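You operate a simulated robot arm through the tools that you are given. There is no shell and no other tool.

The job below is to be done with a simulated robot arm. You get a single attempt, and the scene is never put back.

TASK
Drain off at the yellow wheel, couple the steam hose and bring the white gauge to 1.5 bar.
Fine: short sight glass empty, yellow wheel shut and black coupling on before steam goes in; orange lever open, red wheel about half open or more; white lever stays shut.

Only the result counts: the job must be done as asked and must still hold three seconds after the hand-in. Knocking over, shifting, dropping, spilling or breaking anything else fails it.

THE ROBOT
A 7-joint arm with a fingered hand, fixed in place. Base frame: the origin is on the floor under the middle of its stand, x ahead of it, y to its left, z up. Readings come in mm, degrees, newtons and seconds.
With the tool pointing down near the work surface it reaches from about 440 to 880 mm from the base axis. Its first joint turns from -143.0 to 143.0 degrees. Payload 3 kg.
The TCP is the grasp point between the finger pads, 26 mm short of the fingertips. In the tool frame z runs along the fingers and y along their closing line. The gripper opens to 148 mm; its body begins 73 mm behind the TCP. The gripper is a hand of 3 fingers: y runs from the thumb to the fingers, the wrist lies at [0, 0, -229] in the tool frame.
Orientation is told as [roll, pitch, yaw] about the base's x, y, z axes, in that order, counted from this pose: with the fingers straight down and closing along the base's y, the tool's x points along the base's -x, its y along +y and its z along -z.

THE INTERFACE
- The arm moves only by the tool servo_tool. Its argument "targets" is one flat list of numbers, 6 for each row, row after row: the shift along the base's x, y, z in mm, then the turn, a rotation vector about the base's x, y, z in degrees. In form: [dx, dy, dz, ax, ay, az, dx, dy, dz, ax, ay, az, ...]. A call has 1 to 20 rows; each row shifts and turns the commanded pose from where the row before left it. Each row takes 0.2 s and may step no farther than 50 mm and 8.6 degrees from the row before; otherwise, the whole call is refused. A pose out of reach is approached as far as the arm can. The call stops where the force on the tool passes 40 N (or 10 N more than at its start, if that is more) or the arm is blocked; 0.2 s more then pass. In this call time passes only in rows, and 0.2 s behind the last. It gives the time, the measured TCP pose, the force on the tool (base axes), the opening and the grip force at its end, in the units of the frame above (readings bear some noise), with the torque about the TCP (base axes, N m) and any sound that the robot's microphone picked up.
- Cameras (640 x 400 px; columns grow to the right, rows downward): "scene" is fixed at [208.6, 490.8, 1715.8]; the picture's right is [-0.96, -0.28, 0.00], its down [-0.09, 0.32, -0.94] and it looks along [0.27, -0.91, -0.33] (base axes); focal length 327 px, centre (320, 200). "wrist" rides on the gripper at [68, -39, -90] in the tool frame; the picture's right is [0.50, 0.87, 0.00], its down [-0.66, 0.38, -0.65] and it looks along [-0.57, 0.33, 0.76] (tool axes); focal length 222 px, centre (320, 200). There is no depth. A picture from a camera that has moved, and an enlarged one, comes with that camera's place and axes in the base frame and with its lens. The place of the scene camera against the robot may be out by one fixed shift of up to 25 mm in any direction.
- camera(camera): a new picture of that camera. The clock stands still meanwhile.
- slide_trunk(by): slides the trunk up (or, below 0, down) by that many mm; the arm rides with it, the base frame stays. It gives what a move gives, with no picture.
- set_fingers(finger1, finger2, thumb_bend): sets how far each is bent, from 0 (flat) to 1 (curled in); at 0.3 the hand is open as for a grip, at 0.7 the pads meet at the TCP. One left out holds its place. A second passes; each finger stops where it meets its share of the squeeze, and holds until it gets a number again. It is the only way to open and close the hand. It gives what a move gives, with no picture; readings hold the bend of each and the force on the fingers (four entries, about 0 where the hand has none), thumb and palm.
- close_up(camera, box): a new picture of the part [left, top, right, bottom] of that camera's present view, enlarged. The clock stands still meanwhile.
- close_job(): hands the job in; it is judged then, once.

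Nothing tells you positions but the pictures and the camera data. Unless the task says otherwise, let go and move clear before handing in.

The tools are called as a command line: name --argument value ..., lists and objects as JSON in quotes. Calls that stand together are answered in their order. servo_tool: Moves the arm, as the interface text tells. Its arguments: {"type":"object","properties":{"targets":{"type":"array","items":{"type":"number"}}},"required":["targets"]} The other tools are called the same way: slide_trunk (by) moves the trunk up or down; set_fingers (finger1, finger2, thumb_bend) moves the fingers one by one; camera (camera) takes a picture; close_up (camera, box) takes an enlarged picture of a part of a camera's view; close_job () hands the job in.

At the start:

```text
clock: 0.0
position: [742.1, -516.9, 1411.1]
orientation: [0.0, 0.0, 0.0]
ft_force: [0.8, -0.3, 0.1]
ft_torque: [0.0, -0.01, -0.01]
finger_gap: 148.0
grasp_force: 0.1
shape: jaw
bend: [0.3, 0.3, 0.3]
finger forces: [0.0, 0.0, 0.1, 0.0, 0.1, 0.0]
trunk travel left (down, up): [-800.0, 90.0]
```

scene: 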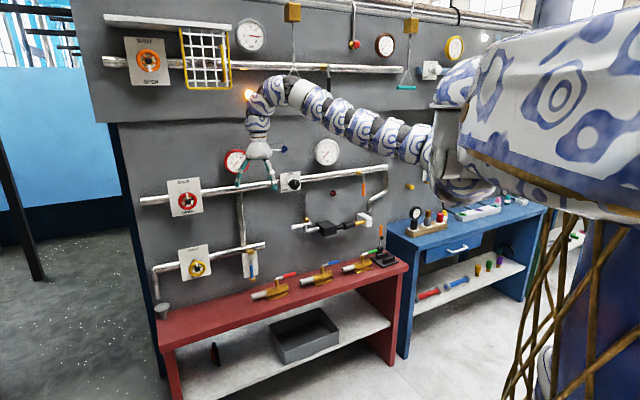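
wrist: 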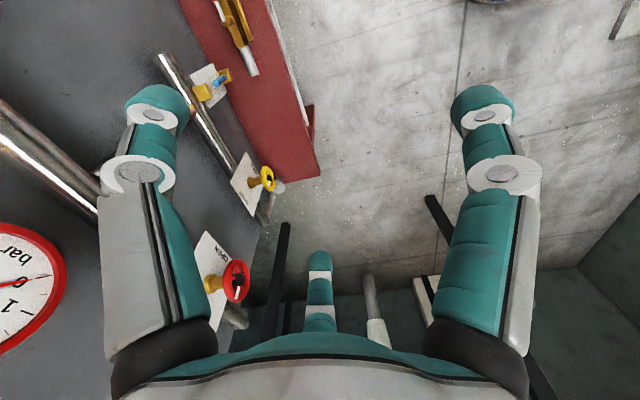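

I see a wall panel with pipes, a red wheel, a yellow wheel, gauges, an orange lever and a black coupling, with a red bench below. I'll start by enlarging parts of the view to identify each piece.

close_up --camera "scene" --box '[130, 130, 290, 230]'

close_up --camera "scene" --box '[130, 210, 290, 310]'

close_up --camera "scene" --box '[260, 130, 420, 230]'

close_up --camera "scene" --box '[260, 200, 420, 300]'

close_up --camera "scene" --box '[100, 0, 290, 120]'

close_up --camera "scene" --box '[280, 0, 470, 120]'

```text
4.00 times, centred on (210, 180) of scene
camera zoom: at [208.6, 490.8, 1715.8], right [-0.96, -0.28, 0.0], down [-0.09, 0.32, -0.94], along [0.27, -0.91, -0.33], focal length 1307 px, centre (760, 280)
```

zoom: 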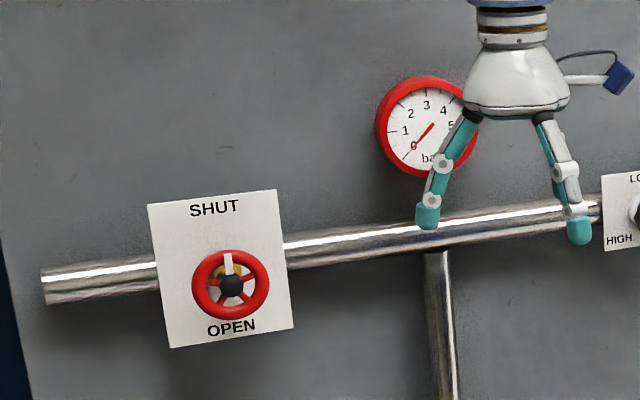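

```text
4.00 times, centred on (210, 260) of scene
camera zoom: at [208.6, 490.8, 1715.8], right [-0.96, -0.28, 0.0], down [-0.09, 0.32, -0.94], along [0.27, -0.91, -0.33], focal length 1307 px, centre (760, -40)
```

zoom: 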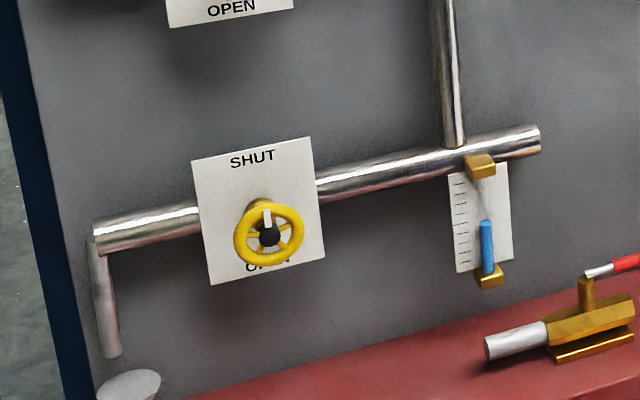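

```text
4.00 times, centred on (340, 180) of scene
camera zoom: at [208.6, 490.8, 1715.8], right [-0.96, -0.28, 0.0], down [-0.09, 0.32, -0.94], along [0.27, -0.91, -0.33], focal length 1307 px, centre (240, 280)
```

zoom: 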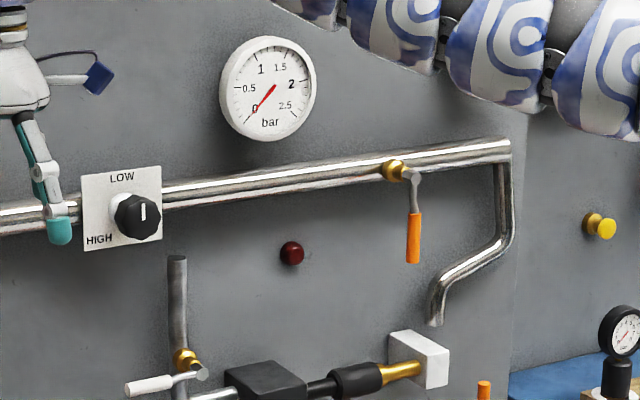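

```text
4.00 times, centred on (340, 250) of scene
camera zoom: at [208.6, 490.8, 1715.8], right [-0.96, -0.28, 0.0], down [-0.09, 0.32, -0.94], along [0.27, -0.91, -0.33], focal length 1307 px, centre (240, 0)
```

zoom: 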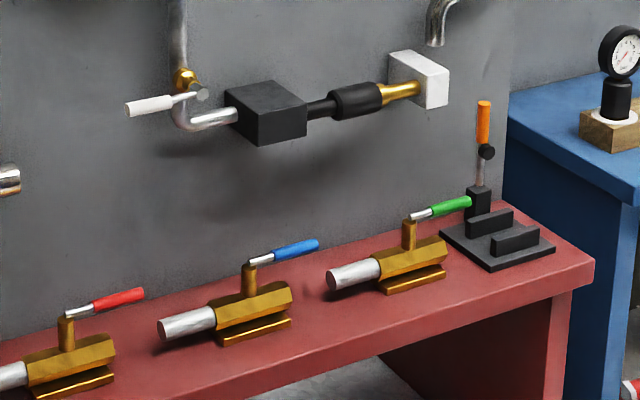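

```text
3.33 times, centred on (195, 60) of scene
camera zoom: at [208.6, 490.8, 1715.8], right [-0.96, -0.28, 0.0], down [-0.09, 0.32, -0.94], along [0.27, -0.91, -0.33], focal length 1089 px, centre (737, 667)
```

zoom: 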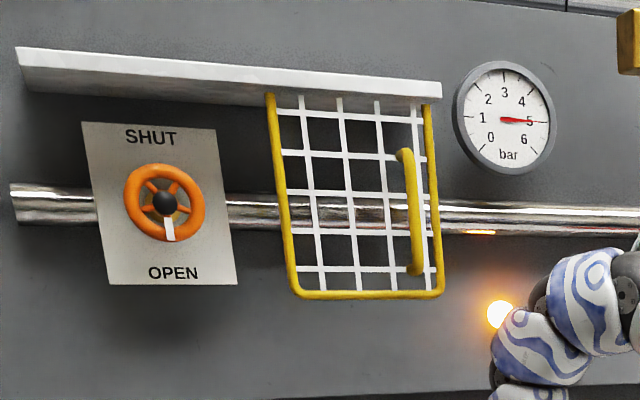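

```text
3.33 times, centred on (375, 60) of scene
camera zoom: at [208.6, 490.8, 1715.8], right [-0.96, -0.28, 0.0], down [-0.09, 0.32, -0.94], along [0.27, -0.91, -0.33], focal length 1089 px, centre (137, 667)
```

zoom: 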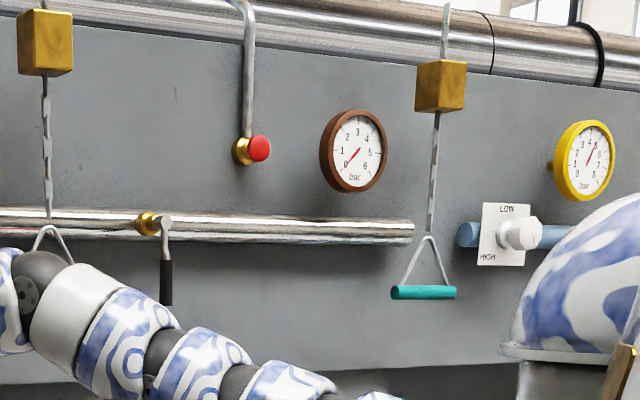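

The yellow wheel, its sight glass with blue water in it, the red wheel, the black regulator knob, the white gauge, the orange lever (hanging down, so shut) and the black coupling near a brass spigot are all on a wall running at about 45° in the base frame. I'll back off a little and turn the hand to face that wall.

servo_tool --targets '[-15, 15, 0, -5.89, -5.65, 0, -15, 15, 0, -5.89, -5.65, 0, -15, 15, 0, -5.89, -5.65, 0, -15, 15, 0, -5.89, -5.65, 0, -10, 10, 0, -5.89, -5.65, 0, 0, 0, 0, -5.89, -5.65, 0, 0, 0, 0, -5.89, -5.65, 0, 0, 0, 0, -5.89, -5.65, 0, 0, 0, 0, -5.89, -5.65, 0, 0, 0, 0, -5.89, -5.65, 0, 0, 0, 0, -5.89, -5.65, 0]'

camera --camera "wrist"

camera --camera "scene"

```text
clock: 2.4
position: [738.1, -544.5, 1431.7]
orientation: [-3.8, -3.7, 0.1]
ft_force: [0.0, -1.1, 0.2]
ft_torque: [0.01, -0.01, 0.0]
finger_gap: 148.0
grasp_force: 0.0
shape: jaw
bend: [0.3, 0.3, 0.3]
finger forces: [0.0, 0.0, 0.0, 0.1, 0.0, 0.0]
out of reach, approached as far as the arm can: row 1, 2, 3, 4, 5, 6, 7, 8, 9, 10, 11
trunk travel left (down, up): [-800.0, 90.0]
```

```text
taken
camera wrist: at [665.0, -577.0, 1520.8], right [-0.5, 0.86, -0.09], down [0.61, 0.42, 0.67], along [0.62, 0.28, -0.74], focal length 222 px, centre (320, 200)
```

wrist: 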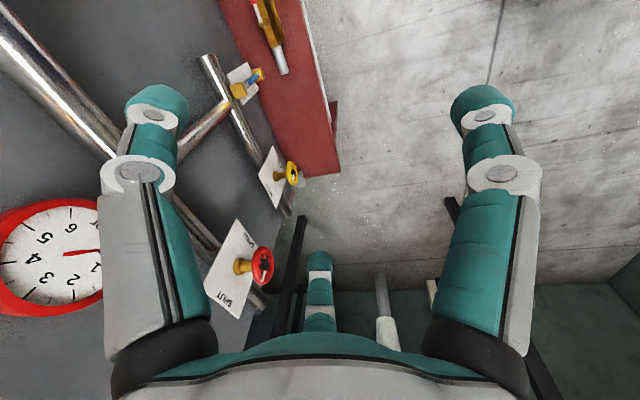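

```text
taken
```

scene: 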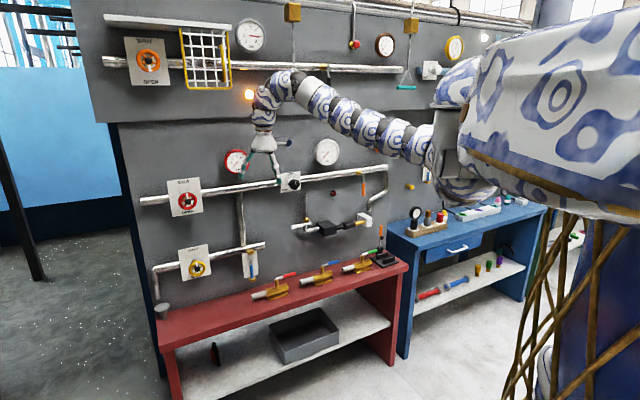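

The arm reports the requested turn as out of reach, so it barely moved. I'll look at the arm's configuration closely before I choose another way round.

close_up --camera "scene" --box '[220, 50, 640, 312]'

```text
1.52 times, centred on (430, 181) of scene
camera zoom: at [208.6, 490.8, 1715.8], right [-0.96, -0.28, 0.0], down [-0.09, 0.32, -0.94], along [0.27, -0.91, -0.33], focal length 498 px, centre (152, 229)
```

zoom: 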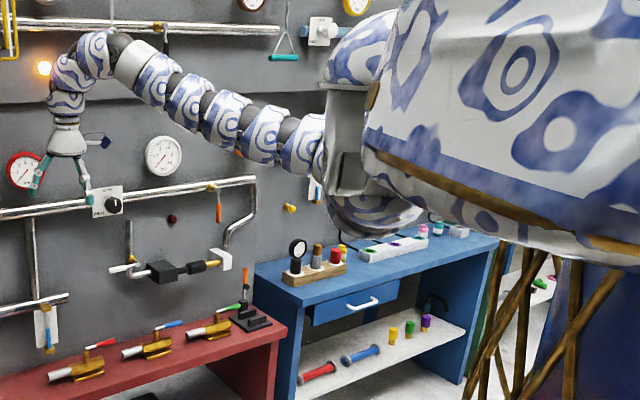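

The arm is stretched nearly straight out toward the wall. I'll try a plain pull-back toward the base, with no turning, to see what the arm can do from here.

servo_tool --targets '[-25, 17, 0, 0, 0, 0, -25, 17, 0, 0, 0, 0]'

```text
clock: 3.0
position: [738.6, -539.1, 1438.2]
orientation: [-3.8, -3.9, 0.1]
ft_force: [0.0, 1.0, 0.7]
ft_torque: [0.03, -0.02, -0.02]
finger_gap: 148.1
grasp_force: 0.1
shape: jaw
bend: [0.3, 0.3, 0.3]
finger forces: [0.0, 0.0, 0.0, 0.0, 0.1, 0.0]
out of reach, approached as far as the arm can: row 1, 2
trunk travel left (down, up): [-800.0, 90.0]
```

Still blocked, so I'll test a plain vertical step and then a turn in the opposite sense, one at a time.

servo_tool --targets '[0, 0, -40, 0, 0, 0]'

```text
clock: 3.4
position: [734.9, -546.5, 1429.4]
orientation: [-3.3, -3.0, 0.1]
ft_force: [0.3, -0.4, 0.2]
ft_torque: [0.0, -0.01, 0.03]
finger_gap: 147.8
grasp_force: 0.1
shape: jaw
bend: [0.3, 0.3, 0.3]
finger forces: [0.1, 0.1, 0.0, 0.0, 0.0, 0.1]
out of reach, approached as far as the arm can: row 1
trunk travel left (down, up): [-800.0, 90.0]
```

The commanded pose seems to keep accumulating beyond what the arm can hold. I'll unwind the turn step by step and watch which rows become reachable.

servo_tool --targets '[0, 0, 0, 5.89, 5.65, 0, 0, 0, 0, 5.89, 5.65, 0, 0, 0, 0, 5.89, 5.65, 0, 0, 0, 0, 5.89, 5.65, 0, 0, 0, 0, 5.89, 5.65, 0, 0, 0, 0, 5.89, 5.65, 0, 0, 0, 0, 5.89, 5.65, 0, 0, 0, 0, 5.89, 5.65, 0, 0, 0, 0, 5.89, 5.65, 0, 0, 0, 0, 5.89, 5.65, 0, 0, 0, 0, 5.89, 5.65, 0]'

```text
clock: 5.8
position: [705.2, -514.0, 1308.1]
orientation: [24.9, 22.1, 4.9]
ft_force: [0.1, -0.4, -0.4]
ft_torque: [0.01, 0.02, 0.01]
finger_gap: 147.6
grasp_force: 0.0
shape: jaw
bend: [0.3, 0.3, 0.3]
finger forces: [0.0, 0.0, 0.0, 0.0, 0.1, 0.0]
out of reach, approached as far as the arm can: row 1, 2, 3, 4, 5, 6, 7, 8, 9, 10, 11
trunk travel left (down, up): [-800.0, 90.0]
```

The hand has tipped about 33° the other way and dropped to about z = 1308. I'll check small single steps from this pose to find which motions are free.

servo_tool --targets '[-20, 15, 0, 0, 0, 0]'

camera --camera "scene"

```text
clock: 6.2
position: [691.1, -492.0, 1303.1]
orientation: [24.9, 21.9, 5.0]
ft_force: [-2.7, -3.7, 0.5]
ft_torque: [0.33, -0.17, -0.27]
finger_gap: 147.7
grasp_force: 0.1
shape: jaw
bend: [0.3, 0.3, 0.3]
finger forces: [0.0, 0.0, 0.1, 0.0, 0.0, 0.0]
out of reach, approached as far as the arm can: row 1
trunk travel left (down, up): [-800.0, 90.0]
```

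```text
taken
```

scene: 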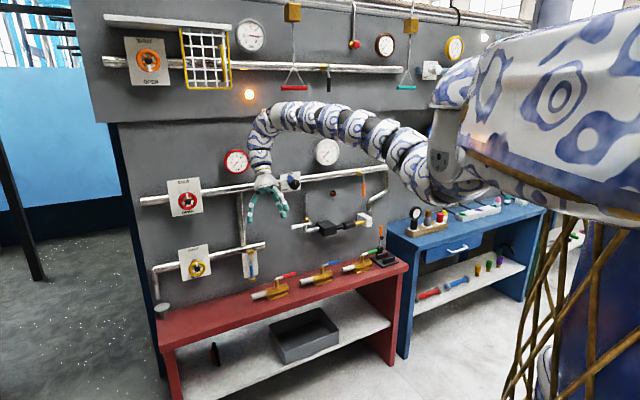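

I'll pull the hand back farther toward the base, away from the wall, to get the arm out of its stretched posture.

servo_tool --targets '[-30, 22, 0, 0, 0, 0, -30, 22, 0, 0, 0, 0, -30, 22, 0, 0, 0, 0, -30, 22, 0, 0, 0, 0]'

camera --camera "scene"

```text
clock: 7.2
position: [628.4, -445.9, 1280.8]
orientation: [25.1, 22.1, 4.8]
ft_force: [0.0, 0.5, -0.1]
ft_torque: [0.01, -0.01, 0.0]
finger_gap: 147.9
grasp_force: 0.0
shape: jaw
bend: [0.3, 0.3, 0.3]
finger forces: [0.2, 0.1, 0.1, 0.1, 0.0, 0.2]
out of reach, approached as far as the arm can: row 1, 2, 3, 4
trunk travel left (down, up): [-800.0, 90.0]
```

```text
taken
```

scene: 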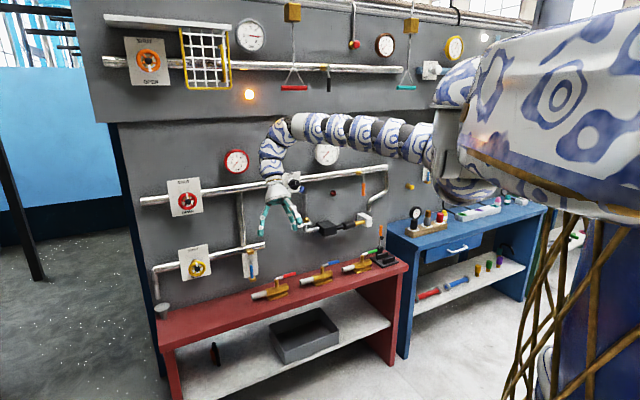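

The arm is following now, though not exactly. I'll turn the hand back toward vertical from this more retracted place and see whether the turn works here.

servo_tool --targets '[-10, 8, 0, -5.89, -5.65, 0, -10, 8, 0, -5.89, -5.65, 0, -10, 8, 0, -5.89, -5.65, 0, -10, 8, 0, -5.89, -5.65, 0]'

camera --camera "scene"

```text
clock: 8.2
position: [768.7, -505.9, 1303.1]
orientation: [0.1, 0.4, -0.1]
ft_force: [0.4, 0.3, -0.5]
ft_torque: [0.0, 0.0, 0.0]
finger_gap: 147.8
grasp_force: 0.1
shape: jaw
bend: [0.3, 0.3, 0.3]
finger forces: [0.1, 0.1, 0.0, 0.0, 0.1, 0.1]
out of reach, approached as far as the arm can: row 1, 2, 3, 4
trunk travel left (down, up): [-800.0, 90.0]
```

```text
taken
```

scene: 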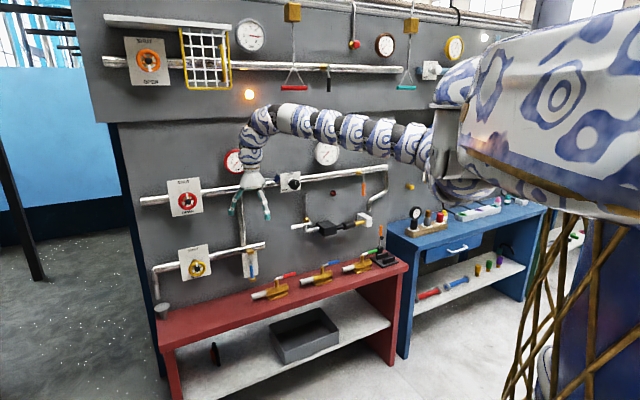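

The orientation is back to straight down, but the hand swung outward. I'll issue a null step to see whether the arm holds still and whether the controller thinks this pose is reachable.

servo_tool --targets '[0, 0, 0, 0, 0, 0]'

```text
clock: 8.6
position: [769.5, -507.1, 1302.0]
orientation: [0.1, 0.3, -0.1]
ft_force: [-0.3, -0.3, -1.2]
ft_torque: [0.0, 0.01, 0.01]
finger_gap: 148.2
grasp_force: 0.0
shape: jaw
bend: [0.3, 0.3, 0.3]
finger forces: [0.0, 0.1, 0.0, 0.1, 0.1, 0.0]
trunk travel left (down, up): [-800.0, 90.0]
```

The null step is accepted, so each call starts from the present pose. Now single small steps from here.

servo_tool --targets '[0, 0, -20, 0, 0, 0]'

servo_tool --targets '[-20, 0, 0, 0, 0, 0]'

servo_tool --targets '[0, 20, 0, 0, 0, 0]'

servo_tool --targets '[0, 0, 0, -3, -3, 0]'

```text
clock: 9.2
position: [774.9, -535.1, 1329.8]
orientation: [-6.6, -1.4, 0.0]
ft_force: [-0.1, -0.3, 0.3]
ft_torque: [0.02, 0.0, -0.01]
finger_gap: 147.6
grasp_force: 0.0
shape: jaw
bend: [0.3, 0.3, 0.3]
finger forces: [0.0, 0.0, 0.0, 0.0, 0.0, 0.0]
trunk travel left (down, up): [-800.0, 90.0]
stopped in row 1: the arm was blocked; the commanded pose is now the measured one
```

```text
clock: 9.6
position: [776.5, -533.3, 1330.2]
orientation: [-6.7, -1.3, 0.0]
ft_force: [0.1, -0.4, 0.3]
ft_torque: [0.01, 0.02, -0.02]
finger_gap: 147.9
grasp_force: 0.1
shape: jaw
bend: [0.3, 0.3, 0.3]
finger forces: [0.1, 0.0, 0.0, 0.0, 0.0, 0.0]
out of reach, approached as far as the arm can: row 1
trunk travel left (down, up): [-800.0, 90.0]
```

```text
clock: 10.0
position: [774.8, -533.8, 1331.5]
orientation: [-6.7, -1.3, 0.1]
ft_force: [0.9, 0.3, 0.6]
ft_torque: [-0.01, -0.05, -0.01]
finger_gap: 148.2
grasp_force: 0.1
shape: jaw
bend: [0.3, 0.3, 0.3]
finger forces: [0.1, 0.1, 0.1, 0.0, 0.0, 0.1]
out of reach, approached as far as the arm can: row 1
trunk travel left (down, up): [-800.0, 90.0]
```

```text
clock: 10.4
position: [774.0, -533.7, 1330.8]
orientation: [-6.7, -1.4, 0.0]
ft_force: [0.0, 0.2, -0.2]
ft_torque: [-0.02, 0.04, 0.01]
finger_gap: 147.9
grasp_force: 0.1
shape: jaw
bend: [0.3, 0.3, 0.3]
finger forces: [0.1, 0.0, 0.0, 0.0, 0.0, 0.0]
out of reach, approached as far as the arm can: row 1
trunk travel left (down, up): [-800.0, 90.0]
```

One call reported the arm as blocked, and small steps are refused here, so something in the arm's posture is at a limit or in contact. I'll look closely at the arm from the scene camera and the wrist.

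close_up --camera "scene" --box '[220, 60, 480, 222]'

camera --camera "wrist"

```text
2.46 times, centred on (350, 141) of scene
camera zoom: at [208.6, 490.8, 1715.8], right [-0.96, -0.28, 0.0], down [-0.09, 0.32, -0.94], along [0.27, -0.91, -0.33], focal length 804 px, centre (246, 345)
```

zoom: 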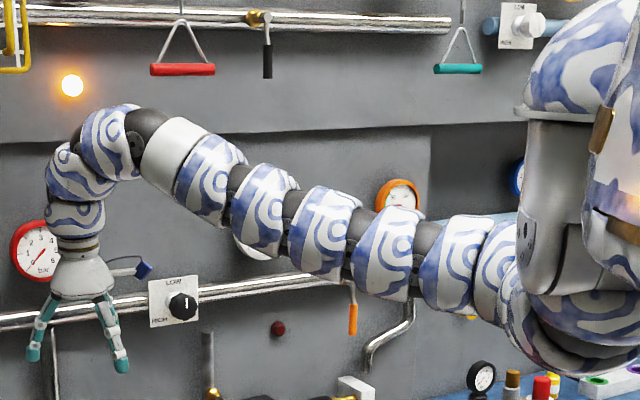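

```text
taken
camera wrist: at [705.2, -561.4, 1424.8], right [-0.5, 0.86, -0.11], down [0.64, 0.45, 0.62], along [0.58, 0.24, -0.78], focal length 222 px, centre (320, 200)
```

wrist: 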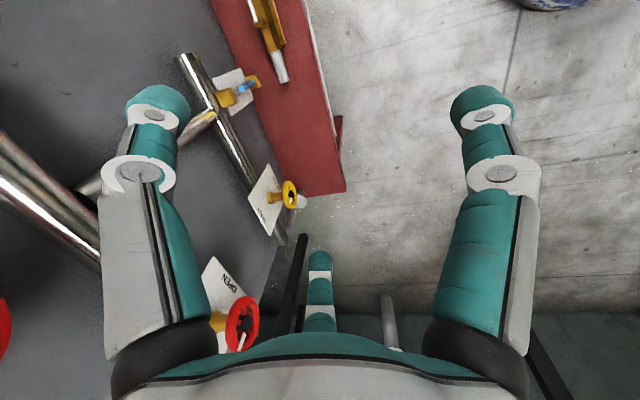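

The arm is stretched straight toward the wall, which is the likely reason for the refusals. I'll bring the hand well in toward the middle of the workspace, lower and nearer to the base, clear of the benches.

servo_tool --targets '[-40, 10, -20, 0, 0, 0, -40, 10, -20, 0, 0, 0, -40, 10, -20, 0, 0, 0, -40, 10, -20, 0, 0, 0, -40, 10, -20, 0, 0, 0, -40, 10, -20, 0, 0, 0, -40, 10, -20, 0, 0, 0]'

camera --camera "scene"

```text
clock: 12.0
position: [773.8, -532.9, 1331.1]
orientation: [-6.8, -1.3, -0.1]
ft_force: [0.3, -1.3, 0.6]
ft_torque: [-0.04, -0.01, -0.03]
finger_gap: 148.0
grasp_force: 0.1
shape: jaw
bend: [0.3, 0.3, 0.3]
finger forces: [0.0, 0.0, 0.1, 0.0, 0.1, 0.0]
out of reach, approached as far as the arm can: row 1, 2, 3, 4, 5, 6, 7
trunk travel left (down, up): [-800.0, 90.0]
```

```text
taken
```

scene: 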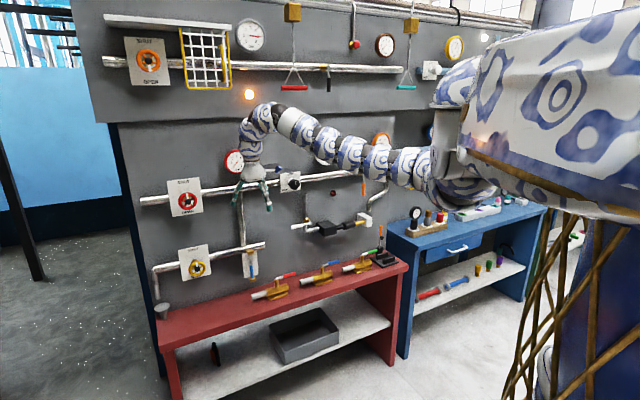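

The arm didn't move at all. I'll test upward and sideways directions one at a time to find a free one.

servo_tool --targets '[0, 0, 30, 0, 0, 0]'

slide_trunk --by -60

servo_tool --targets '[0, 0, 0, 0, 0, 0]'

```text
clock: 12.4
position: [774.7, -533.8, 1361.9]
orientation: [-6.8, -1.3, 0.0]
ft_force: [0.3, 0.6, 0.1]
ft_torque: [0.02, -0.01, -0.01]
finger_gap: 148.1
grasp_force: 0.0
shape: jaw
bend: [0.3, 0.3, 0.3]
finger forces: [0.0, 0.1, 0.0, 0.0, 0.0, 0.0]
trunk travel left (down, up): [-800.0, 90.0]
```

```text
clock: 13.4
position: [774.2, -533.6, 1301.2]
orientation: [-6.6, -1.3, 0.0]
ft_force: [-0.6, 0.6, 0.0]
ft_torque: [0.01, -0.01, 0.0]
finger_gap: 148.2
grasp_force: 0.0
shape: jaw
bend: [0.3, 0.3, 0.3]
finger forces: [0.1, 0.0, 0.1, 0.0, 0.0, 0.0]
trunk travel left (down, up): [-740.0, 150.0]
```

```text
clock: 13.8
position: [774.2, -533.5, 1300.9]
orientation: [-6.6, -1.3, 0.1]
ft_force: [0.3, 0.2, 0.8]
ft_torque: [-0.02, 0.02, 0.0]
finger_gap: 148.0
grasp_force: 0.1
shape: jaw
bend: [0.3, 0.3, 0.3]
finger forces: [0.0, 0.0, 0.0, 0.1, 0.0, 0.1]
trunk travel left (down, up): [-740.0, 150.0]
```

Moving up works perfectly, so the arm was at its lower limit relative to the trunk; lowering the trunk is what makes the wall's height range reachable. I'll slide the trunk down, with the hand staying well above the bench (its top is at about z = 770).

slide_trunk --by -240

servo_tool --targets '[0, 0, 40, 0, 0, 0, 0, 0, 40, 0, 0, 0, 0, 0, 40, 0, 0, 0, 0, 0, 40, 0, 0, 0]'

camera --camera "scene"

```text
clock: 16.3
position: [774.2, -532.9, 1061.4]
orientation: [-6.7, -1.3, -0.1]
ft_force: [-0.8, 0.0, 0.1]
ft_torque: [0.0, -0.02, 0.04]
finger_gap: 148.1
grasp_force: 0.1
shape: jaw
bend: [0.3, 0.3, 0.3]
finger forces: [0.1, 0.0, 0.0, 0.1, 0.0, 0.1]
trunk travel left (down, up): [-500.0, 390.0]
```

```text
clock: 17.3
position: [805.2, -554.5, 1158.1]
orientation: [-6.6, -1.4, 0.0]
ft_force: [-0.1, 0.3, -0.4]
ft_torque: [0.04, 0.02, 0.0]
finger_gap: 148.3
grasp_force: 0.1
shape: jaw
bend: [0.3, 0.3, 0.3]
finger forces: [0.1, 0.1, 0.0, 0.0, 0.0, 0.1]
out of reach, approached as far as the arm can: row 3, 4
trunk travel left (down, up): [-500.0, 390.0]
```

```text
taken
```

scene: 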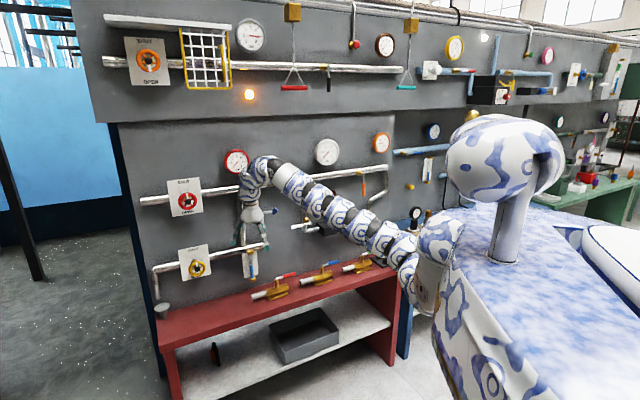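

The trunk is lower now and the robot's torso is visible, with the arm nearly straight out again. I'll come down a little and then pull inward so the elbow bends, keeping the orientation fixed.

servo_tool --targets '[0, 0, -30, 0, 0, 0, 0, 0, -30, 0, 0, 0]'

servo_tool --targets '[-25, 17, 0, 0, 0, 0, -25, 17, 0, 0, 0, 0, -25, 17, 0, 0, 0, 0, -25, 17, 0, 0, 0, 0]'

servo_tool --targets '[0, 0, 0, -3, -3, 0]'

```text
clock: 17.9
position: [805.8, -552.0, 1099.4]
orientation: [-6.8, -1.3, 0.0]
ft_force: [-0.6, -0.3, -0.3]
ft_torque: [-0.02, 0.01, 0.01]
finger_gap: 147.8
grasp_force: 0.1
shape: jaw
bend: [0.3, 0.3, 0.3]
finger forces: [0.0, 0.1, 0.0, 0.0, 0.0, 0.1]
trunk travel left (down, up): [-500.0, 390.0]
```

```text
clock: 18.9
position: [762.7, -523.7, 1099.6]
orientation: [-6.8, -1.3, 0.0]
ft_force: [0.3, 0.4, -0.3]
ft_torque: [0.0, -0.01, 0.0]
finger_gap: 148.0
grasp_force: 0.1
shape: jaw
bend: [0.3, 0.3, 0.3]
finger forces: [0.0, 0.0, 0.0, 0.1, 0.0, 0.1]
out of reach, approached as far as the arm can: row 2, 3, 4
trunk travel left (down, up): [-500.0, 390.0]
```

```text
clock: 19.3
position: [762.9, -523.4, 1098.4]
orientation: [-6.7, -1.4, 0.0]
ft_force: [0.2, -0.4, -0.9]
ft_torque: [-0.04, 0.02, -0.01]
finger_gap: 148.0
grasp_force: 0.1
shape: jaw
bend: [0.3, 0.3, 0.3]
finger forces: [0.0, 0.1, 0.0, 0.0, 0.0, 0.0]
out of reach, approached as far as the arm can: row 1
trunk travel left (down, up): [-500.0, 390.0]
```

There is an inner limit at this posture too, which suggests a wrist joint near its stop. I'll probe which turns are free from here: yaw first, then each tilt axis separately.

servo_tool --targets '[10, -7, 0, 0, 0, 0, 0, 0, 0, 0, 0, 8, 0, 0, 0, 0, 0, 8, 0, 0, 0, 0, 0, 8]'

servo_tool --targets '[0, 0, 0, -4, 0, 0]'

servo_tool --targets '[0, 0, 0, 0, -4, 0]'

servo_tool --targets '[0, 0, 0, 4, 0, 0]'

servo_tool --targets '[0, 0, 0, 0, 4, 0]'

```text
clock: 20.3
position: [773.6, -530.4, 1099.1]
orientation: [-6.7, -1.3, 24.1]
ft_force: [0.7, -0.2, -0.5]
ft_torque: [0.01, 0.02, 0.0]
finger_gap: 147.8
grasp_force: 0.1
shape: jaw
bend: [0.3, 0.3, 0.3]
finger forces: [0.0, 0.0, 0.0, 0.0, 0.0, 0.0]
trunk travel left (down, up): [-500.0, 390.0]
```

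```text
clock: 20.7
position: [772.8, -531.3, 1100.1]
orientation: [-6.7, -1.3, 24.0]
ft_force: [0.2, 0.7, 0.4]
ft_torque: [-0.01, 0.02, -0.02]
finger_gap: 148.1
grasp_force: 0.0
shape: jaw
bend: [0.3, 0.3, 0.3]
finger forces: [0.0, 0.0, 0.0, 0.0, 0.0, 0.0]
out of reach, approached as far as the arm can: row 1
trunk travel left (down, up): [-500.0, 390.0]
```

```text
clock: 21.1
position: [772.7, -531.2, 1099.0]
orientation: [-6.8, -1.2, 24.0]
ft_force: [0.0, -0.5, -0.5]
ft_torque: [0.01, -0.02, 0.01]
finger_gap: 148.3
grasp_force: 0.1
shape: jaw
bend: [0.3, 0.3, 0.3]
finger forces: [0.1, 0.0, 0.1, 0.0, 0.0, 0.1]
out of reach, approached as far as the arm can: row 1
trunk travel left (down, up): [-500.0, 390.0]
```

```text
clock: 21.5
position: [772.3, -531.3, 1097.4]
orientation: [-3.0, -2.9, 23.8]
ft_force: [0.3, 0.4, -0.3]
ft_torque: [-0.02, -0.03, 0.0]
finger_gap: 147.9
grasp_force: 0.0
shape: jaw
bend: [0.3, 0.3, 0.3]
finger forces: [0.0, 0.1, 0.1, 0.0, 0.1, 0.0]
trunk travel left (down, up): [-500.0, 390.0]
```

```text
clock: 21.9
position: [772.7, -531.4, 1099.2]
orientation: [-1.3, 0.7, 23.8]
ft_force: [-0.4, 0.3, 1.2]
ft_torque: [0.01, -0.01, 0.03]
finger_gap: 148.1
grasp_force: 0.2
shape: jaw
bend: [0.3, 0.3, 0.3]
finger forces: [0.1, 0.0, 0.0, 0.0, 0.0, 0.0]
trunk travel left (down, up): [-500.0, 390.0]
```

Yaw and inward tilts are free; outward tilts aren't, in this posture. I'll zoom in on the arm to understand its elbow and wrist arrangement.

close_up --camera "scene" --box '[220, 110, 480, 272]'

close_up --camera "scene" --box '[380, 90, 640, 252]'

```text
2.46 times, centred on (350, 191) of scene
camera zoom: at [208.6, 490.8, 1715.8], right [-0.96, -0.28, 0.0], down [-0.09, 0.32, -0.94], along [0.27, -0.91, -0.33], focal length 804 px, centre (246, 222)
```

zoom: 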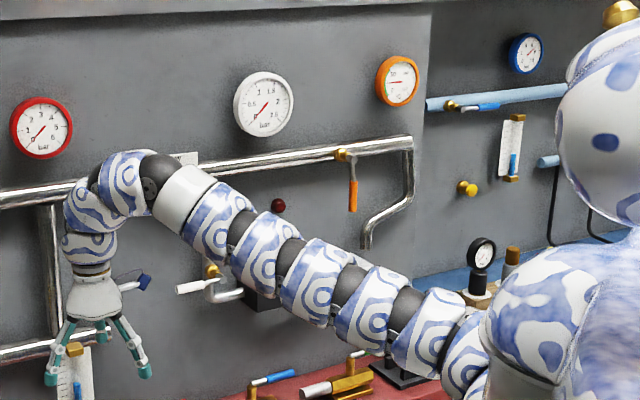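

```text
2.46 times, centred on (510, 171) of scene
camera zoom: at [208.6, 490.8, 1715.8], right [-0.96, -0.28, 0.0], down [-0.09, 0.32, -0.94], along [0.27, -0.91, -0.33], focal length 804 px, centre (-148, 271)
```

zoom: 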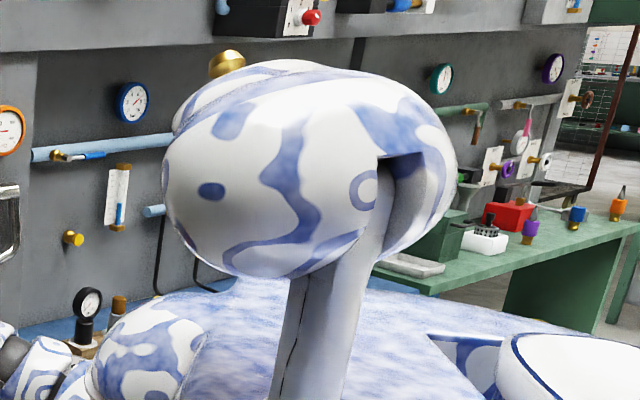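

Facing the wall squarely should be easiest in front of the robot's right shoulder, around the middle of the panel. I'll move the hand sideways along the wall toward the middle, keeping it pointing down.

servo_tool --targets '[-20, -18, 0, 0, 0, 0, -20, -18, 0, 0, 0, 0, -20, -18, 0, 0, 0, 0, -20, -18, 0, 0, 0, 0]'

camera --camera "scene"

```text
clock: 22.9
position: [693.0, -602.5, 1099.9]
orientation: [-1.3, 0.7, 24.0]
ft_force: [0.3, 0.0, 0.8]
ft_torque: [-0.02, -0.01, -0.01]
finger_gap: 147.6
grasp_force: 0.1
shape: jaw
bend: [0.3, 0.3, 0.3]
finger forces: [0.1, 0.0, 0.1, 0.1, 0.0, 0.0]
trunk travel left (down, up): [-500.0, 390.0]
```

```text
taken
```

scene: 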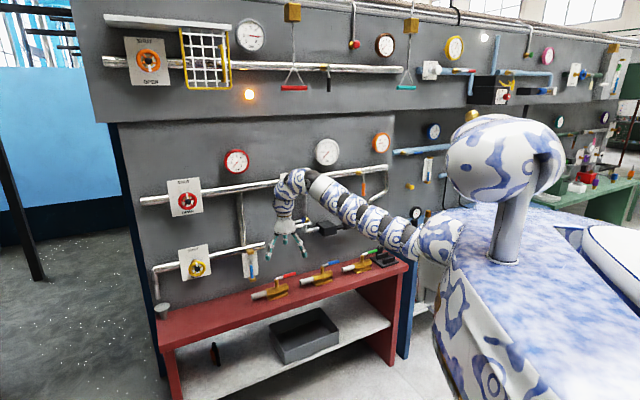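

That worked cleanly. From here I'll try pulling back from the wall, and then a small outward tilt.

servo_tool --targets '[-20, 20, 0, 0, 0, 0, -20, 20, 0, 0, 0, 0, -20, 20, 0, 0, 0, 0]'

servo_tool --targets '[0, 0, 0, -4, -4, 0]'

```text
clock: 23.7
position: [692.5, -604.4, 1099.1]
orientation: [-1.4, 0.6, 23.8]
ft_force: [0.7, -0.2, 0.7]
ft_torque: [0.01, 0.01, 0.02]
finger_gap: 148.0
grasp_force: 0.0
shape: jaw
bend: [0.3, 0.3, 0.3]
finger forces: [0.0, 0.0, 0.0, 0.0, 0.0, 0.0]
out of reach, approached as far as the arm can: row 1, 2, 3
trunk travel left (down, up): [-500.0, 390.0]
```

```text
clock: 24.1
position: [692.9, -603.2, 1099.2]
orientation: [-1.3, 0.7, 23.8]
ft_force: [-0.2, -0.1, 0.1]
ft_torque: [-0.03, -0.02, -0.01]
finger_gap: 147.9
grasp_force: 0.1
shape: jaw
bend: [0.3, 0.3, 0.3]
finger forces: [0.0, 0.0, 0.0, 0.0, 0.0, 0.1]
out of reach, approached as far as the arm can: row 1
trunk travel left (down, up): [-500.0, 390.0]
```

Still limited inward at about 918 mm from the base axis. I'll try going down from here, since the stated reach near bench height is 440–880 mm.

servo_tool --targets '[0, 0, -20, 0, 0, 0, 0, 0, -20, 0, 0, 0, 0, 0, -20, 0, 0, 0, 0, 0, -20, 0, 0, 0]'

servo_tool --targets '[-14, 12, 0, 0, 0, 0]'

servo_tool --targets '[0, 0, 0, 4, 4, 0, 0, 0, 0, 4, 4, 0, 0, 0, 0, 4, 4, 0]'

servo_tool --targets '[-14, 12, 0, 0, 0, 0, -14, 12, 0, 0, 0, 0]'

```text
clock: 25.1
position: [693.1, -603.6, 1089.6]
orientation: [-1.4, 0.7, 23.8]
ft_force: [-0.2, -1.3, 0.1]
ft_torque: [0.0, 0.01, 0.01]
finger_gap: 147.9
grasp_force: 0.1
shape: jaw
bend: [0.3, 0.3, 0.3]
finger forces: [0.1, 0.0, 0.0, 0.0, 0.1, 0.0]
out of reach, approached as far as the arm can: row 1, 2, 3, 4
trunk travel left (down, up): [-500.0, 390.0]
```

```text
clock: 25.5
position: [693.4, -603.3, 1088.9]
orientation: [-1.3, 0.8, 23.8]
ft_force: [0.7, -0.7, 0.0]
ft_torque: [0.03, 0.03, -0.02]
finger_gap: 147.8
grasp_force: 0.0
shape: jaw
bend: [0.3, 0.3, 0.3]
finger forces: [0.1, 0.0, 0.0, 0.1, 0.0, 0.0]
out of reach, approached as far as the arm can: row 1
trunk travel left (down, up): [-500.0, 390.0]
```

```text
clock: 26.3
position: [703.3, -609.6, 1060.3]
orientation: [14.5, 6.8, 24.7]
ft_force: [-0.2, -0.9, 0.9]
ft_torque: [0.0, 0.0, -0.01]
finger_gap: 148.0
grasp_force: 0.0
shape: jaw
bend: [0.3, 0.3, 0.3]
finger forces: [0.1, 0.0, 0.0, 0.0, 0.0, 0.0]
out of reach, approached as far as the arm can: row 2, 3
trunk travel left (down, up): [-500.0, 390.0]
```

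```text
clock: 26.9
position: [679.9, -590.1, 1047.9]
orientation: [14.5, 6.8, 24.8]
ft_force: [0.6, -0.3, 0.2]
ft_torque: [0.05, -0.02, -0.02]
finger_gap: 148.1
grasp_force: 0.1
shape: jaw
bend: [0.3, 0.3, 0.3]
finger forces: [0.0, 0.0, 0.0, 0.1, 0.0, 0.0]
out of reach, approached as far as the arm can: row 1, 2
trunk travel left (down, up): [-500.0, 390.0]
```

With an inward tilt the arm slides along its limit surface. I'll move back outward to free space, straighten the hand, and test tilting the hand outward about its own wrist rather than about the fingertips.

servo_tool --targets '[20, -18, 10, 0, 0, 0, 20, -18, 10, 0, 0, 0, 20, -18, 10, 0, 0, 0]'

servo_tool --targets '[15, -13, 5, -4, -4, 0, 15, -13, 5, -4, -4, 0, 15, -13, 5, -4, -4, 0]'

camera --camera "scene"

camera --camera "wrist"

```text
clock: 27.7
position: [726.4, -632.8, 1072.7]
orientation: [14.5, 6.8, 24.8]
ft_force: [4.0, 5.4, -0.6]
ft_torque: [-0.5, 0.34, 0.19]
finger_gap: 147.8
grasp_force: 0.1
shape: jaw
bend: [0.3, 0.3, 0.3]
finger forces: [0.1, 0.1, 0.0, 0.0, 0.1, 0.0]
out of reach, approached as far as the arm can: row 3
trunk travel left (down, up): [-500.0, 390.0]
```

```text
clock: 28.5
position: [773.3, -670.2, 1087.7]
orientation: [-1.3, 0.7, 23.7]
ft_force: [0.7, -0.5, -0.4]
ft_torque: [0.0, -0.02, -0.03]
finger_gap: 147.9
grasp_force: 0.0
shape: jaw
bend: [0.3, 0.3, 0.3]
finger forces: [0.1, 0.0, 0.0, 0.0, 0.1, 0.1]
trunk travel left (down, up): [-500.0, 390.0]
```

```text
taken
```

scene: 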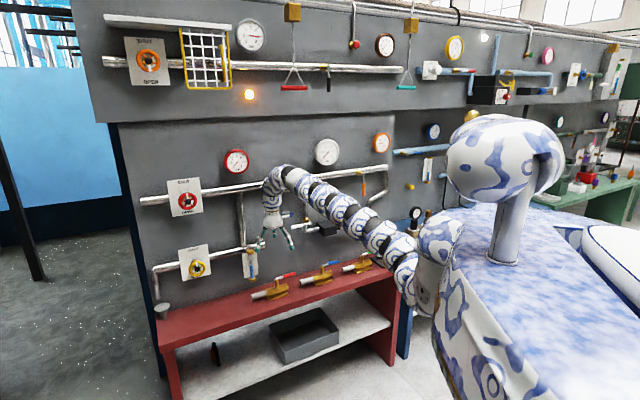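

```text
taken
camera wrist: at [727.1, -729.7, 1178.9], right [-0.81, 0.59, -0.02], down [0.45, 0.63, 0.64], along [0.39, 0.51, -0.77], focal length 222 px, centre (320, 200)
```

wrist: 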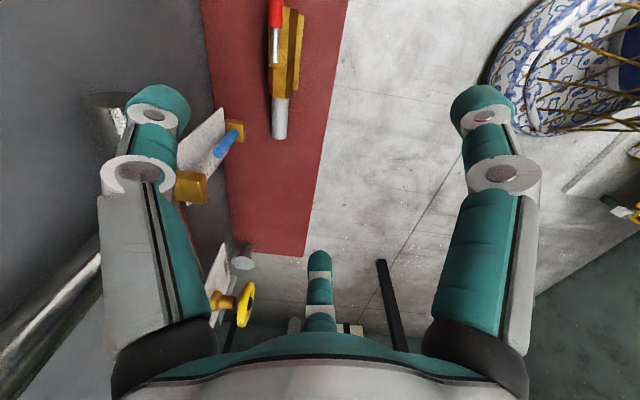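

The hand is now rather close to the wall pipes, so I'll back away first and swing round to open space left of the panel, where I can test the hand's outward tilt safely.

servo_tool --targets '[-20, 18, 0, 0, 0, 0, -20, 18, 0, 0, 0, 0, 31.2, 37.9, 0, 0, 0, 2.9, 29.2, 39.4, 0, 0, 0, 2.9, 27.2, 40.9, 0, 0, 0, 2.9, 25.1, 42.2, 0, 0, 0, 2.9, 22.9, 43.4, 0, 0, 0, 2.9, 20.7, 44.5, 0, 0, 0, 2.9, 18.4, 45.5, 0, 0, 0, 2.9, 16.1, 46.4, 0, 0, 0, 2.9, 13.7, 47.1, 0, 0, 0, 2.9, 11.3, 47.8, 0, 0, 0, 2.9, 8.9, 48.3, 0, 0, 0, 2.9]'

camera --camera "scene"

```text
clock: 31.3
position: [949.8, -144.2, 1085.2]
orientation: [-1.6, 1.0, 55.8]
ft_force: [0.1, 1.3, 0.6]
ft_torque: [-0.14, 0.0, 0.01]
finger_gap: 147.8
grasp_force: 0.1
shape: jaw
bend: [0.3, 0.3, 0.3]
finger forces: [0.0, 0.0, 0.0, 0.0, 0.1, 0.0]
out of reach, approached as far as the arm can: row 13
trunk travel left (down, up): [-500.0, 390.0]
```

```text
taken
```

scene: 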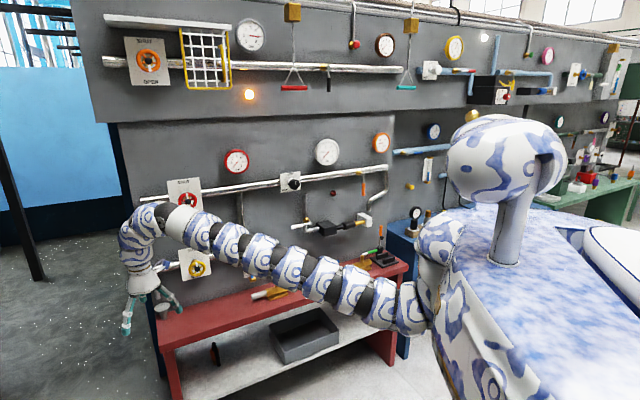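

In open space now, with the arm visible from shoulder to hand. I'll zoom in to read its shape, then tilt the hand outward step by step.

close_up --camera "scene" --box '[110, 180, 470, 405]'

servo_tool --targets '[0, 0, 0, 0, -6, 0]'

servo_tool --targets '[-20, 3, 0, 0, 0, 0, -20, 3, 0, 0, 0, 0, -20, 3, 0, 0, 0, 0, -20, 3, 0, 0, 0, 0]'

```text
refused: 405 is not a number from 0 to 400
```

```text
clock: 31.9
position: [947.2, -99.2, 1086.1]
orientation: [-6.3, -2.8, 59.0]
ft_force: [-0.4, -0.2, 0.8]
ft_torque: [0.02, 0.01, -0.03]
finger_gap: 148.0
grasp_force: 0.1
shape: jaw
bend: [0.3, 0.3, 0.3]
finger forces: [0.0, 0.1, 0.0, 0.0, 0.0, 0.0]
trunk travel left (down, up): [-500.0, 390.0]
stopped in row 1: the arm was blocked; the commanded pose is now the measured one
```

```text
clock: 32.9
position: [867.7, -87.2, 1085.2]
orientation: [-6.3, -3.0, 58.9]
ft_force: [-1.3, 0.0, -0.1]
ft_torque: [0.0, 0.01, 0.01]
finger_gap: 147.9
grasp_force: 0.0
shape: jaw
bend: [0.3, 0.3, 0.3]
finger forces: [0.1, 0.0, 0.0, 0.0, 0.1, 0.0]
trunk travel left (down, up): [-500.0, 390.0]
```

Here the arm retracts freely. Now I'll tilt the hand outward in this open space.

servo_tool --targets '[-10, 0, 10, 0, -6, 0, -10, 0, 10, 0, -6, 0, -10, 0, 10, 0, -6, 0, -10, 0, 10, 0, -6, 0]'

close_up --camera "scene" --box '[110, 170, 470, 395]'

```text
clock: 33.9
position: [861.7, -88.5, 1090.6]
orientation: [-8.9, -4.6, 59.1]
ft_force: [-0.4, -0.3, -1.3]
ft_torque: [-0.01, -0.03, -0.01]
finger_gap: 147.8
grasp_force: 0.1
shape: jaw
bend: [0.3, 0.3, 0.3]
finger forces: [0.1, 0.0, 0.0, 0.1, 0.1, 0.0]
out of reach, approached as far as the arm can: row 1, 2, 3, 4
trunk travel left (down, up): [-500.0, 390.0]
```

```text
1.78 times, centred on (290, 282) of scene
camera zoom: at [208.6, 490.8, 1715.8], right [-0.96, -0.28, 0.0], down [-0.09, 0.32, -0.94], along [0.27, -0.91, -0.33], focal length 581 px, centre (373, 53)
```

zoom: 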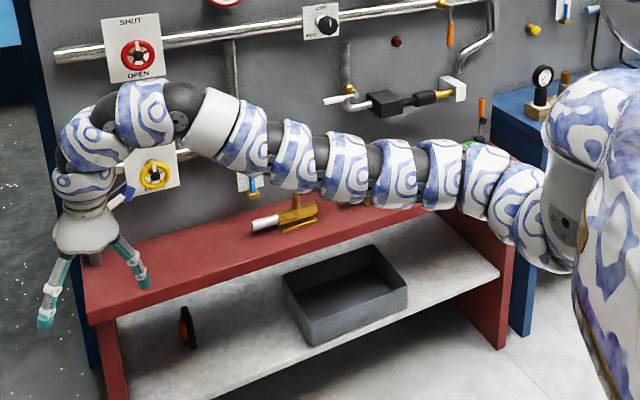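

The arm retracts here but still resists tilting outward. I'll test single small steps one by one to map what is free at this pose.

servo_tool --targets '[0, 0, 25, 0, 0, 0]'

servo_tool --targets '[0, 0, 0, 0, -4, 0]'

servo_tool --targets '[0, 0, 25, 0, 0, 0]'

servo_tool --targets '[0, 0, 0, 0, -4, 0]'

servo_tool --targets '[-20, 0, 0, 0, 0, 0]'

servo_tool --targets '[0, 0, 0, 4, 0, 0]'

servo_tool --targets '[0, 0, 0, -4, 0, 0]'

```text
clock: 34.3
position: [862.9, -88.4, 1118.4]
orientation: [-8.9, -4.6, 59.1]
ft_force: [1.0, 0.2, 0.2]
ft_torque: [-0.04, 0.03, -0.01]
finger_gap: 148.1
grasp_force: 0.1
shape: jaw
bend: [0.3, 0.3, 0.3]
finger forces: [0.0, 0.0, 0.0, 0.0, 0.0, 0.0]
trunk travel left (down, up): [-500.0, 390.0]
```

```text
clock: 34.7
position: [862.5, -87.6, 1116.8]
orientation: [-8.9, -4.5, 59.1]
ft_force: [-0.1, -0.2, -0.5]
ft_torque: [0.0, 0.01, -0.01]
finger_gap: 147.9
grasp_force: 0.1
shape: jaw
bend: [0.3, 0.3, 0.3]
finger forces: [0.0, 0.1, 0.1, 0.0, 0.0, 0.0]
out of reach, approached as far as the arm can: row 1
trunk travel left (down, up): [-500.0, 390.0]
```

```text
clock: 35.1
position: [862.8, -87.9, 1141.4]
orientation: [-8.7, -4.5, 59.0]
ft_force: [0.0, 0.2, 0.3]
ft_torque: [0.0, 0.01, -0.01]
finger_gap: 147.9
grasp_force: 0.0
shape: jaw
bend: [0.3, 0.3, 0.3]
finger forces: [0.0, 0.0, 0.1, 0.0, 0.0, 0.0]
trunk travel left (down, up): [-500.0, 390.0]
```

```text
clock: 35.5
position: [862.6, -89.2, 1139.8]
orientation: [-12.2, -6.5, 59.5]
ft_force: [0.4, 0.3, -0.9]
ft_torque: [-0.02, 0.01, -0.01]
finger_gap: 148.1
grasp_force: 0.0
shape: jaw
bend: [0.3, 0.3, 0.3]
finger forces: [0.0, 0.0, 0.0, 0.1, 0.0, 0.0]
trunk travel left (down, up): [-500.0, 390.0]
```

```text
clock: 35.9
position: [863.2, -89.1, 1140.9]
orientation: [-12.3, -6.6, 59.4]
ft_force: [0.2, 0.0, -0.6]
ft_torque: [0.03, -0.03, -0.01]
finger_gap: 148.1
grasp_force: 0.1
shape: jaw
bend: [0.3, 0.3, 0.3]
finger forces: [0.0, 0.0, 0.0, 0.1, 0.1, 0.0]
out of reach, approached as far as the arm can: row 1
trunk travel left (down, up): [-500.0, 390.0]
```

```text
clock: 36.3
position: [863.3, -88.1, 1142.0]
orientation: [-10.3, -10.0, 59.1]
ft_force: [-0.7, -0.9, -0.1]
ft_torque: [0.04, 0.0, 0.02]
finger_gap: 148.1
grasp_force: 0.1
shape: jaw
bend: [0.3, 0.3, 0.3]
finger forces: [0.0, 0.0, 0.1, 0.0, 0.0, 0.0]
trunk travel left (down, up): [-500.0, 390.0]
```

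```text
clock: 36.7
position: [862.5, -88.8, 1140.6]
orientation: [-12.3, -6.5, 59.4]
ft_force: [-0.3, 0.1, 0.6]
ft_torque: [0.05, -0.02, -0.02]
finger_gap: 148.0
grasp_force: 0.1
shape: jaw
bend: [0.3, 0.3, 0.3]
finger forces: [0.1, 0.0, 0.0, 0.1, 0.1, 0.1]
trunk travel left (down, up): [-500.0, 390.0]
```

Raising the hand frees the outward tilt a little. I'll look closely at the wrist region to understand its hinges.

close_up --camera "scene" --box '[110, 190, 270, 290]'

close_up --camera "scene" --box '[300, 190, 480, 302]'

```text
4.00 times, centred on (190, 240) of scene
camera zoom: at [208.6, 490.8, 1715.8], right [-0.96, -0.28, 0.0], down [-0.09, 0.32, -0.94], along [0.27, -0.91, -0.33], focal length 1307 px, centre (840, 40)
```

zoom: 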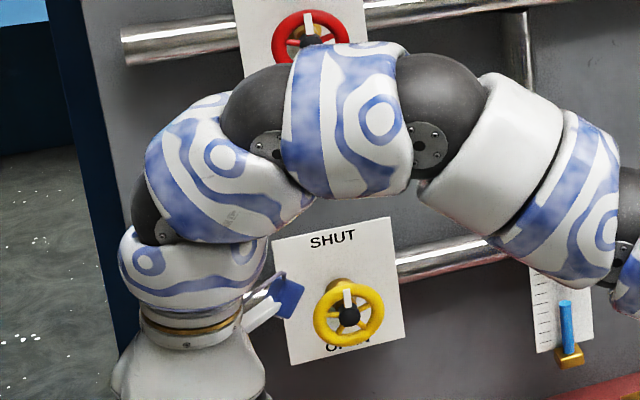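

```text
3.56 times, centred on (390, 246) of scene
camera zoom: at [208.6, 490.8, 1715.8], right [-0.96, -0.28, 0.0], down [-0.09, 0.32, -0.94], along [0.27, -0.91, -0.33], focal length 1162 px, centre (71, 36)
```

zoom: 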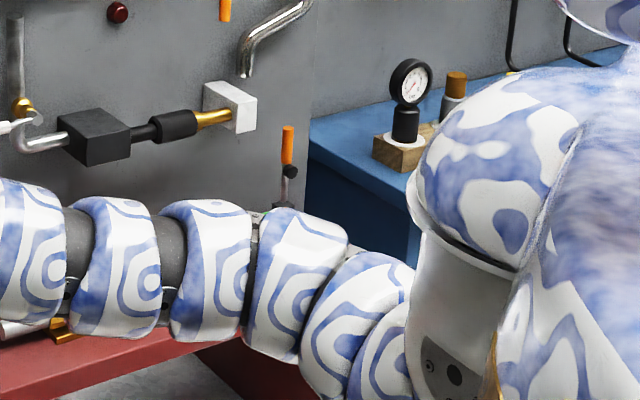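

The arm is snake-like, with several hinges near the hand; straightening it needs the hand to travel outward and up while it tilts. I'll do that here in open space, swinging the hand outward about a centre behind it.

servo_tool --targets '[33, 0, 10, 0, -6, 0, 32, 0, 13.5, 0, -6, 0, 30, 0, 17, 0, -6, 0, 28, 0, 20, 0, -6, 0, 26, 0, 23, 0, -6, 0]'

camera --camera "scene"

```text
clock: 37.9
position: [1013.1, -88.6, 1224.0]
orientation: [-39.7, -20.6, 66.1]
ft_force: [0.0, 0.0, 0.8]
ft_torque: [0.03, 0.02, 0.0]
finger_gap: 148.0
grasp_force: 0.0
shape: jaw
bend: [0.3, 0.3, 0.3]
finger forces: [0.0, 0.0, 0.0, 0.1, 0.0, 0.0]
trunk travel left (down, up): [-500.0, 390.0]
```

```text
taken
```

scene: 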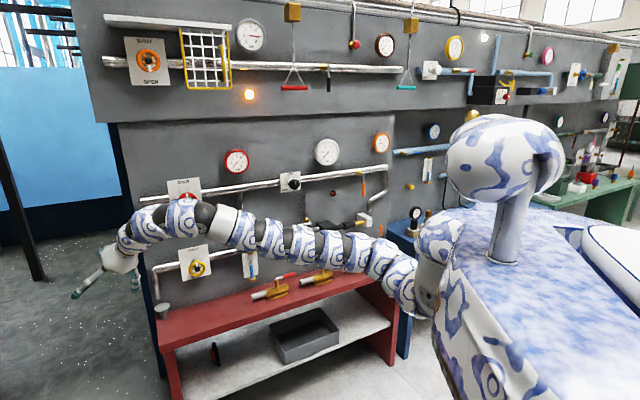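

That worked perfectly: the hand is now tilted about 44° outward. I'll continue the same sweep to bring it to horizontal.

servo_tool --targets '[23.5, 0, 25, 0, -6, 0, 21, 0, 27.5, 0, -6, 0, 18, 0, 29.5, 0, -6, 0, 14.5, 0, 31, 0, -6, 0, 11, 0, 32.5, 0, -6, 0]'

camera --camera "scene"

```text
clock: 39.1
position: [1099.9, -87.6, 1370.4]
orientation: [-71.5, -29.6, 79.7]
ft_force: [0.2, -1.1, -0.4]
ft_torque: [0.03, 0.04, -0.04]
finger_gap: 147.8
grasp_force: 0.1
shape: jaw
bend: [0.3, 0.3, 0.3]
finger forces: [0.1, 0.1, 0.0, 0.0, 0.0, 0.0]
trunk travel left (down, up): [-500.0, 390.0]
```

```text
taken
```

scene: 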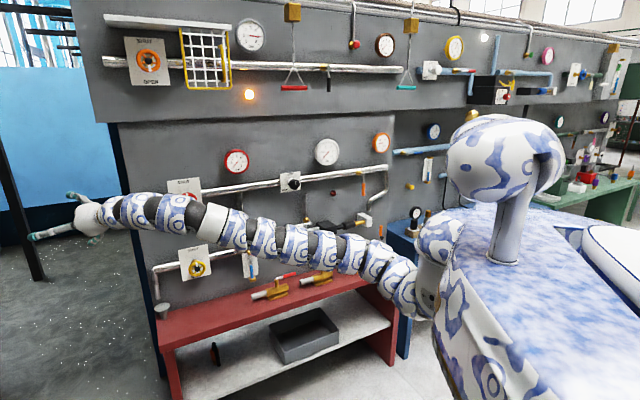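

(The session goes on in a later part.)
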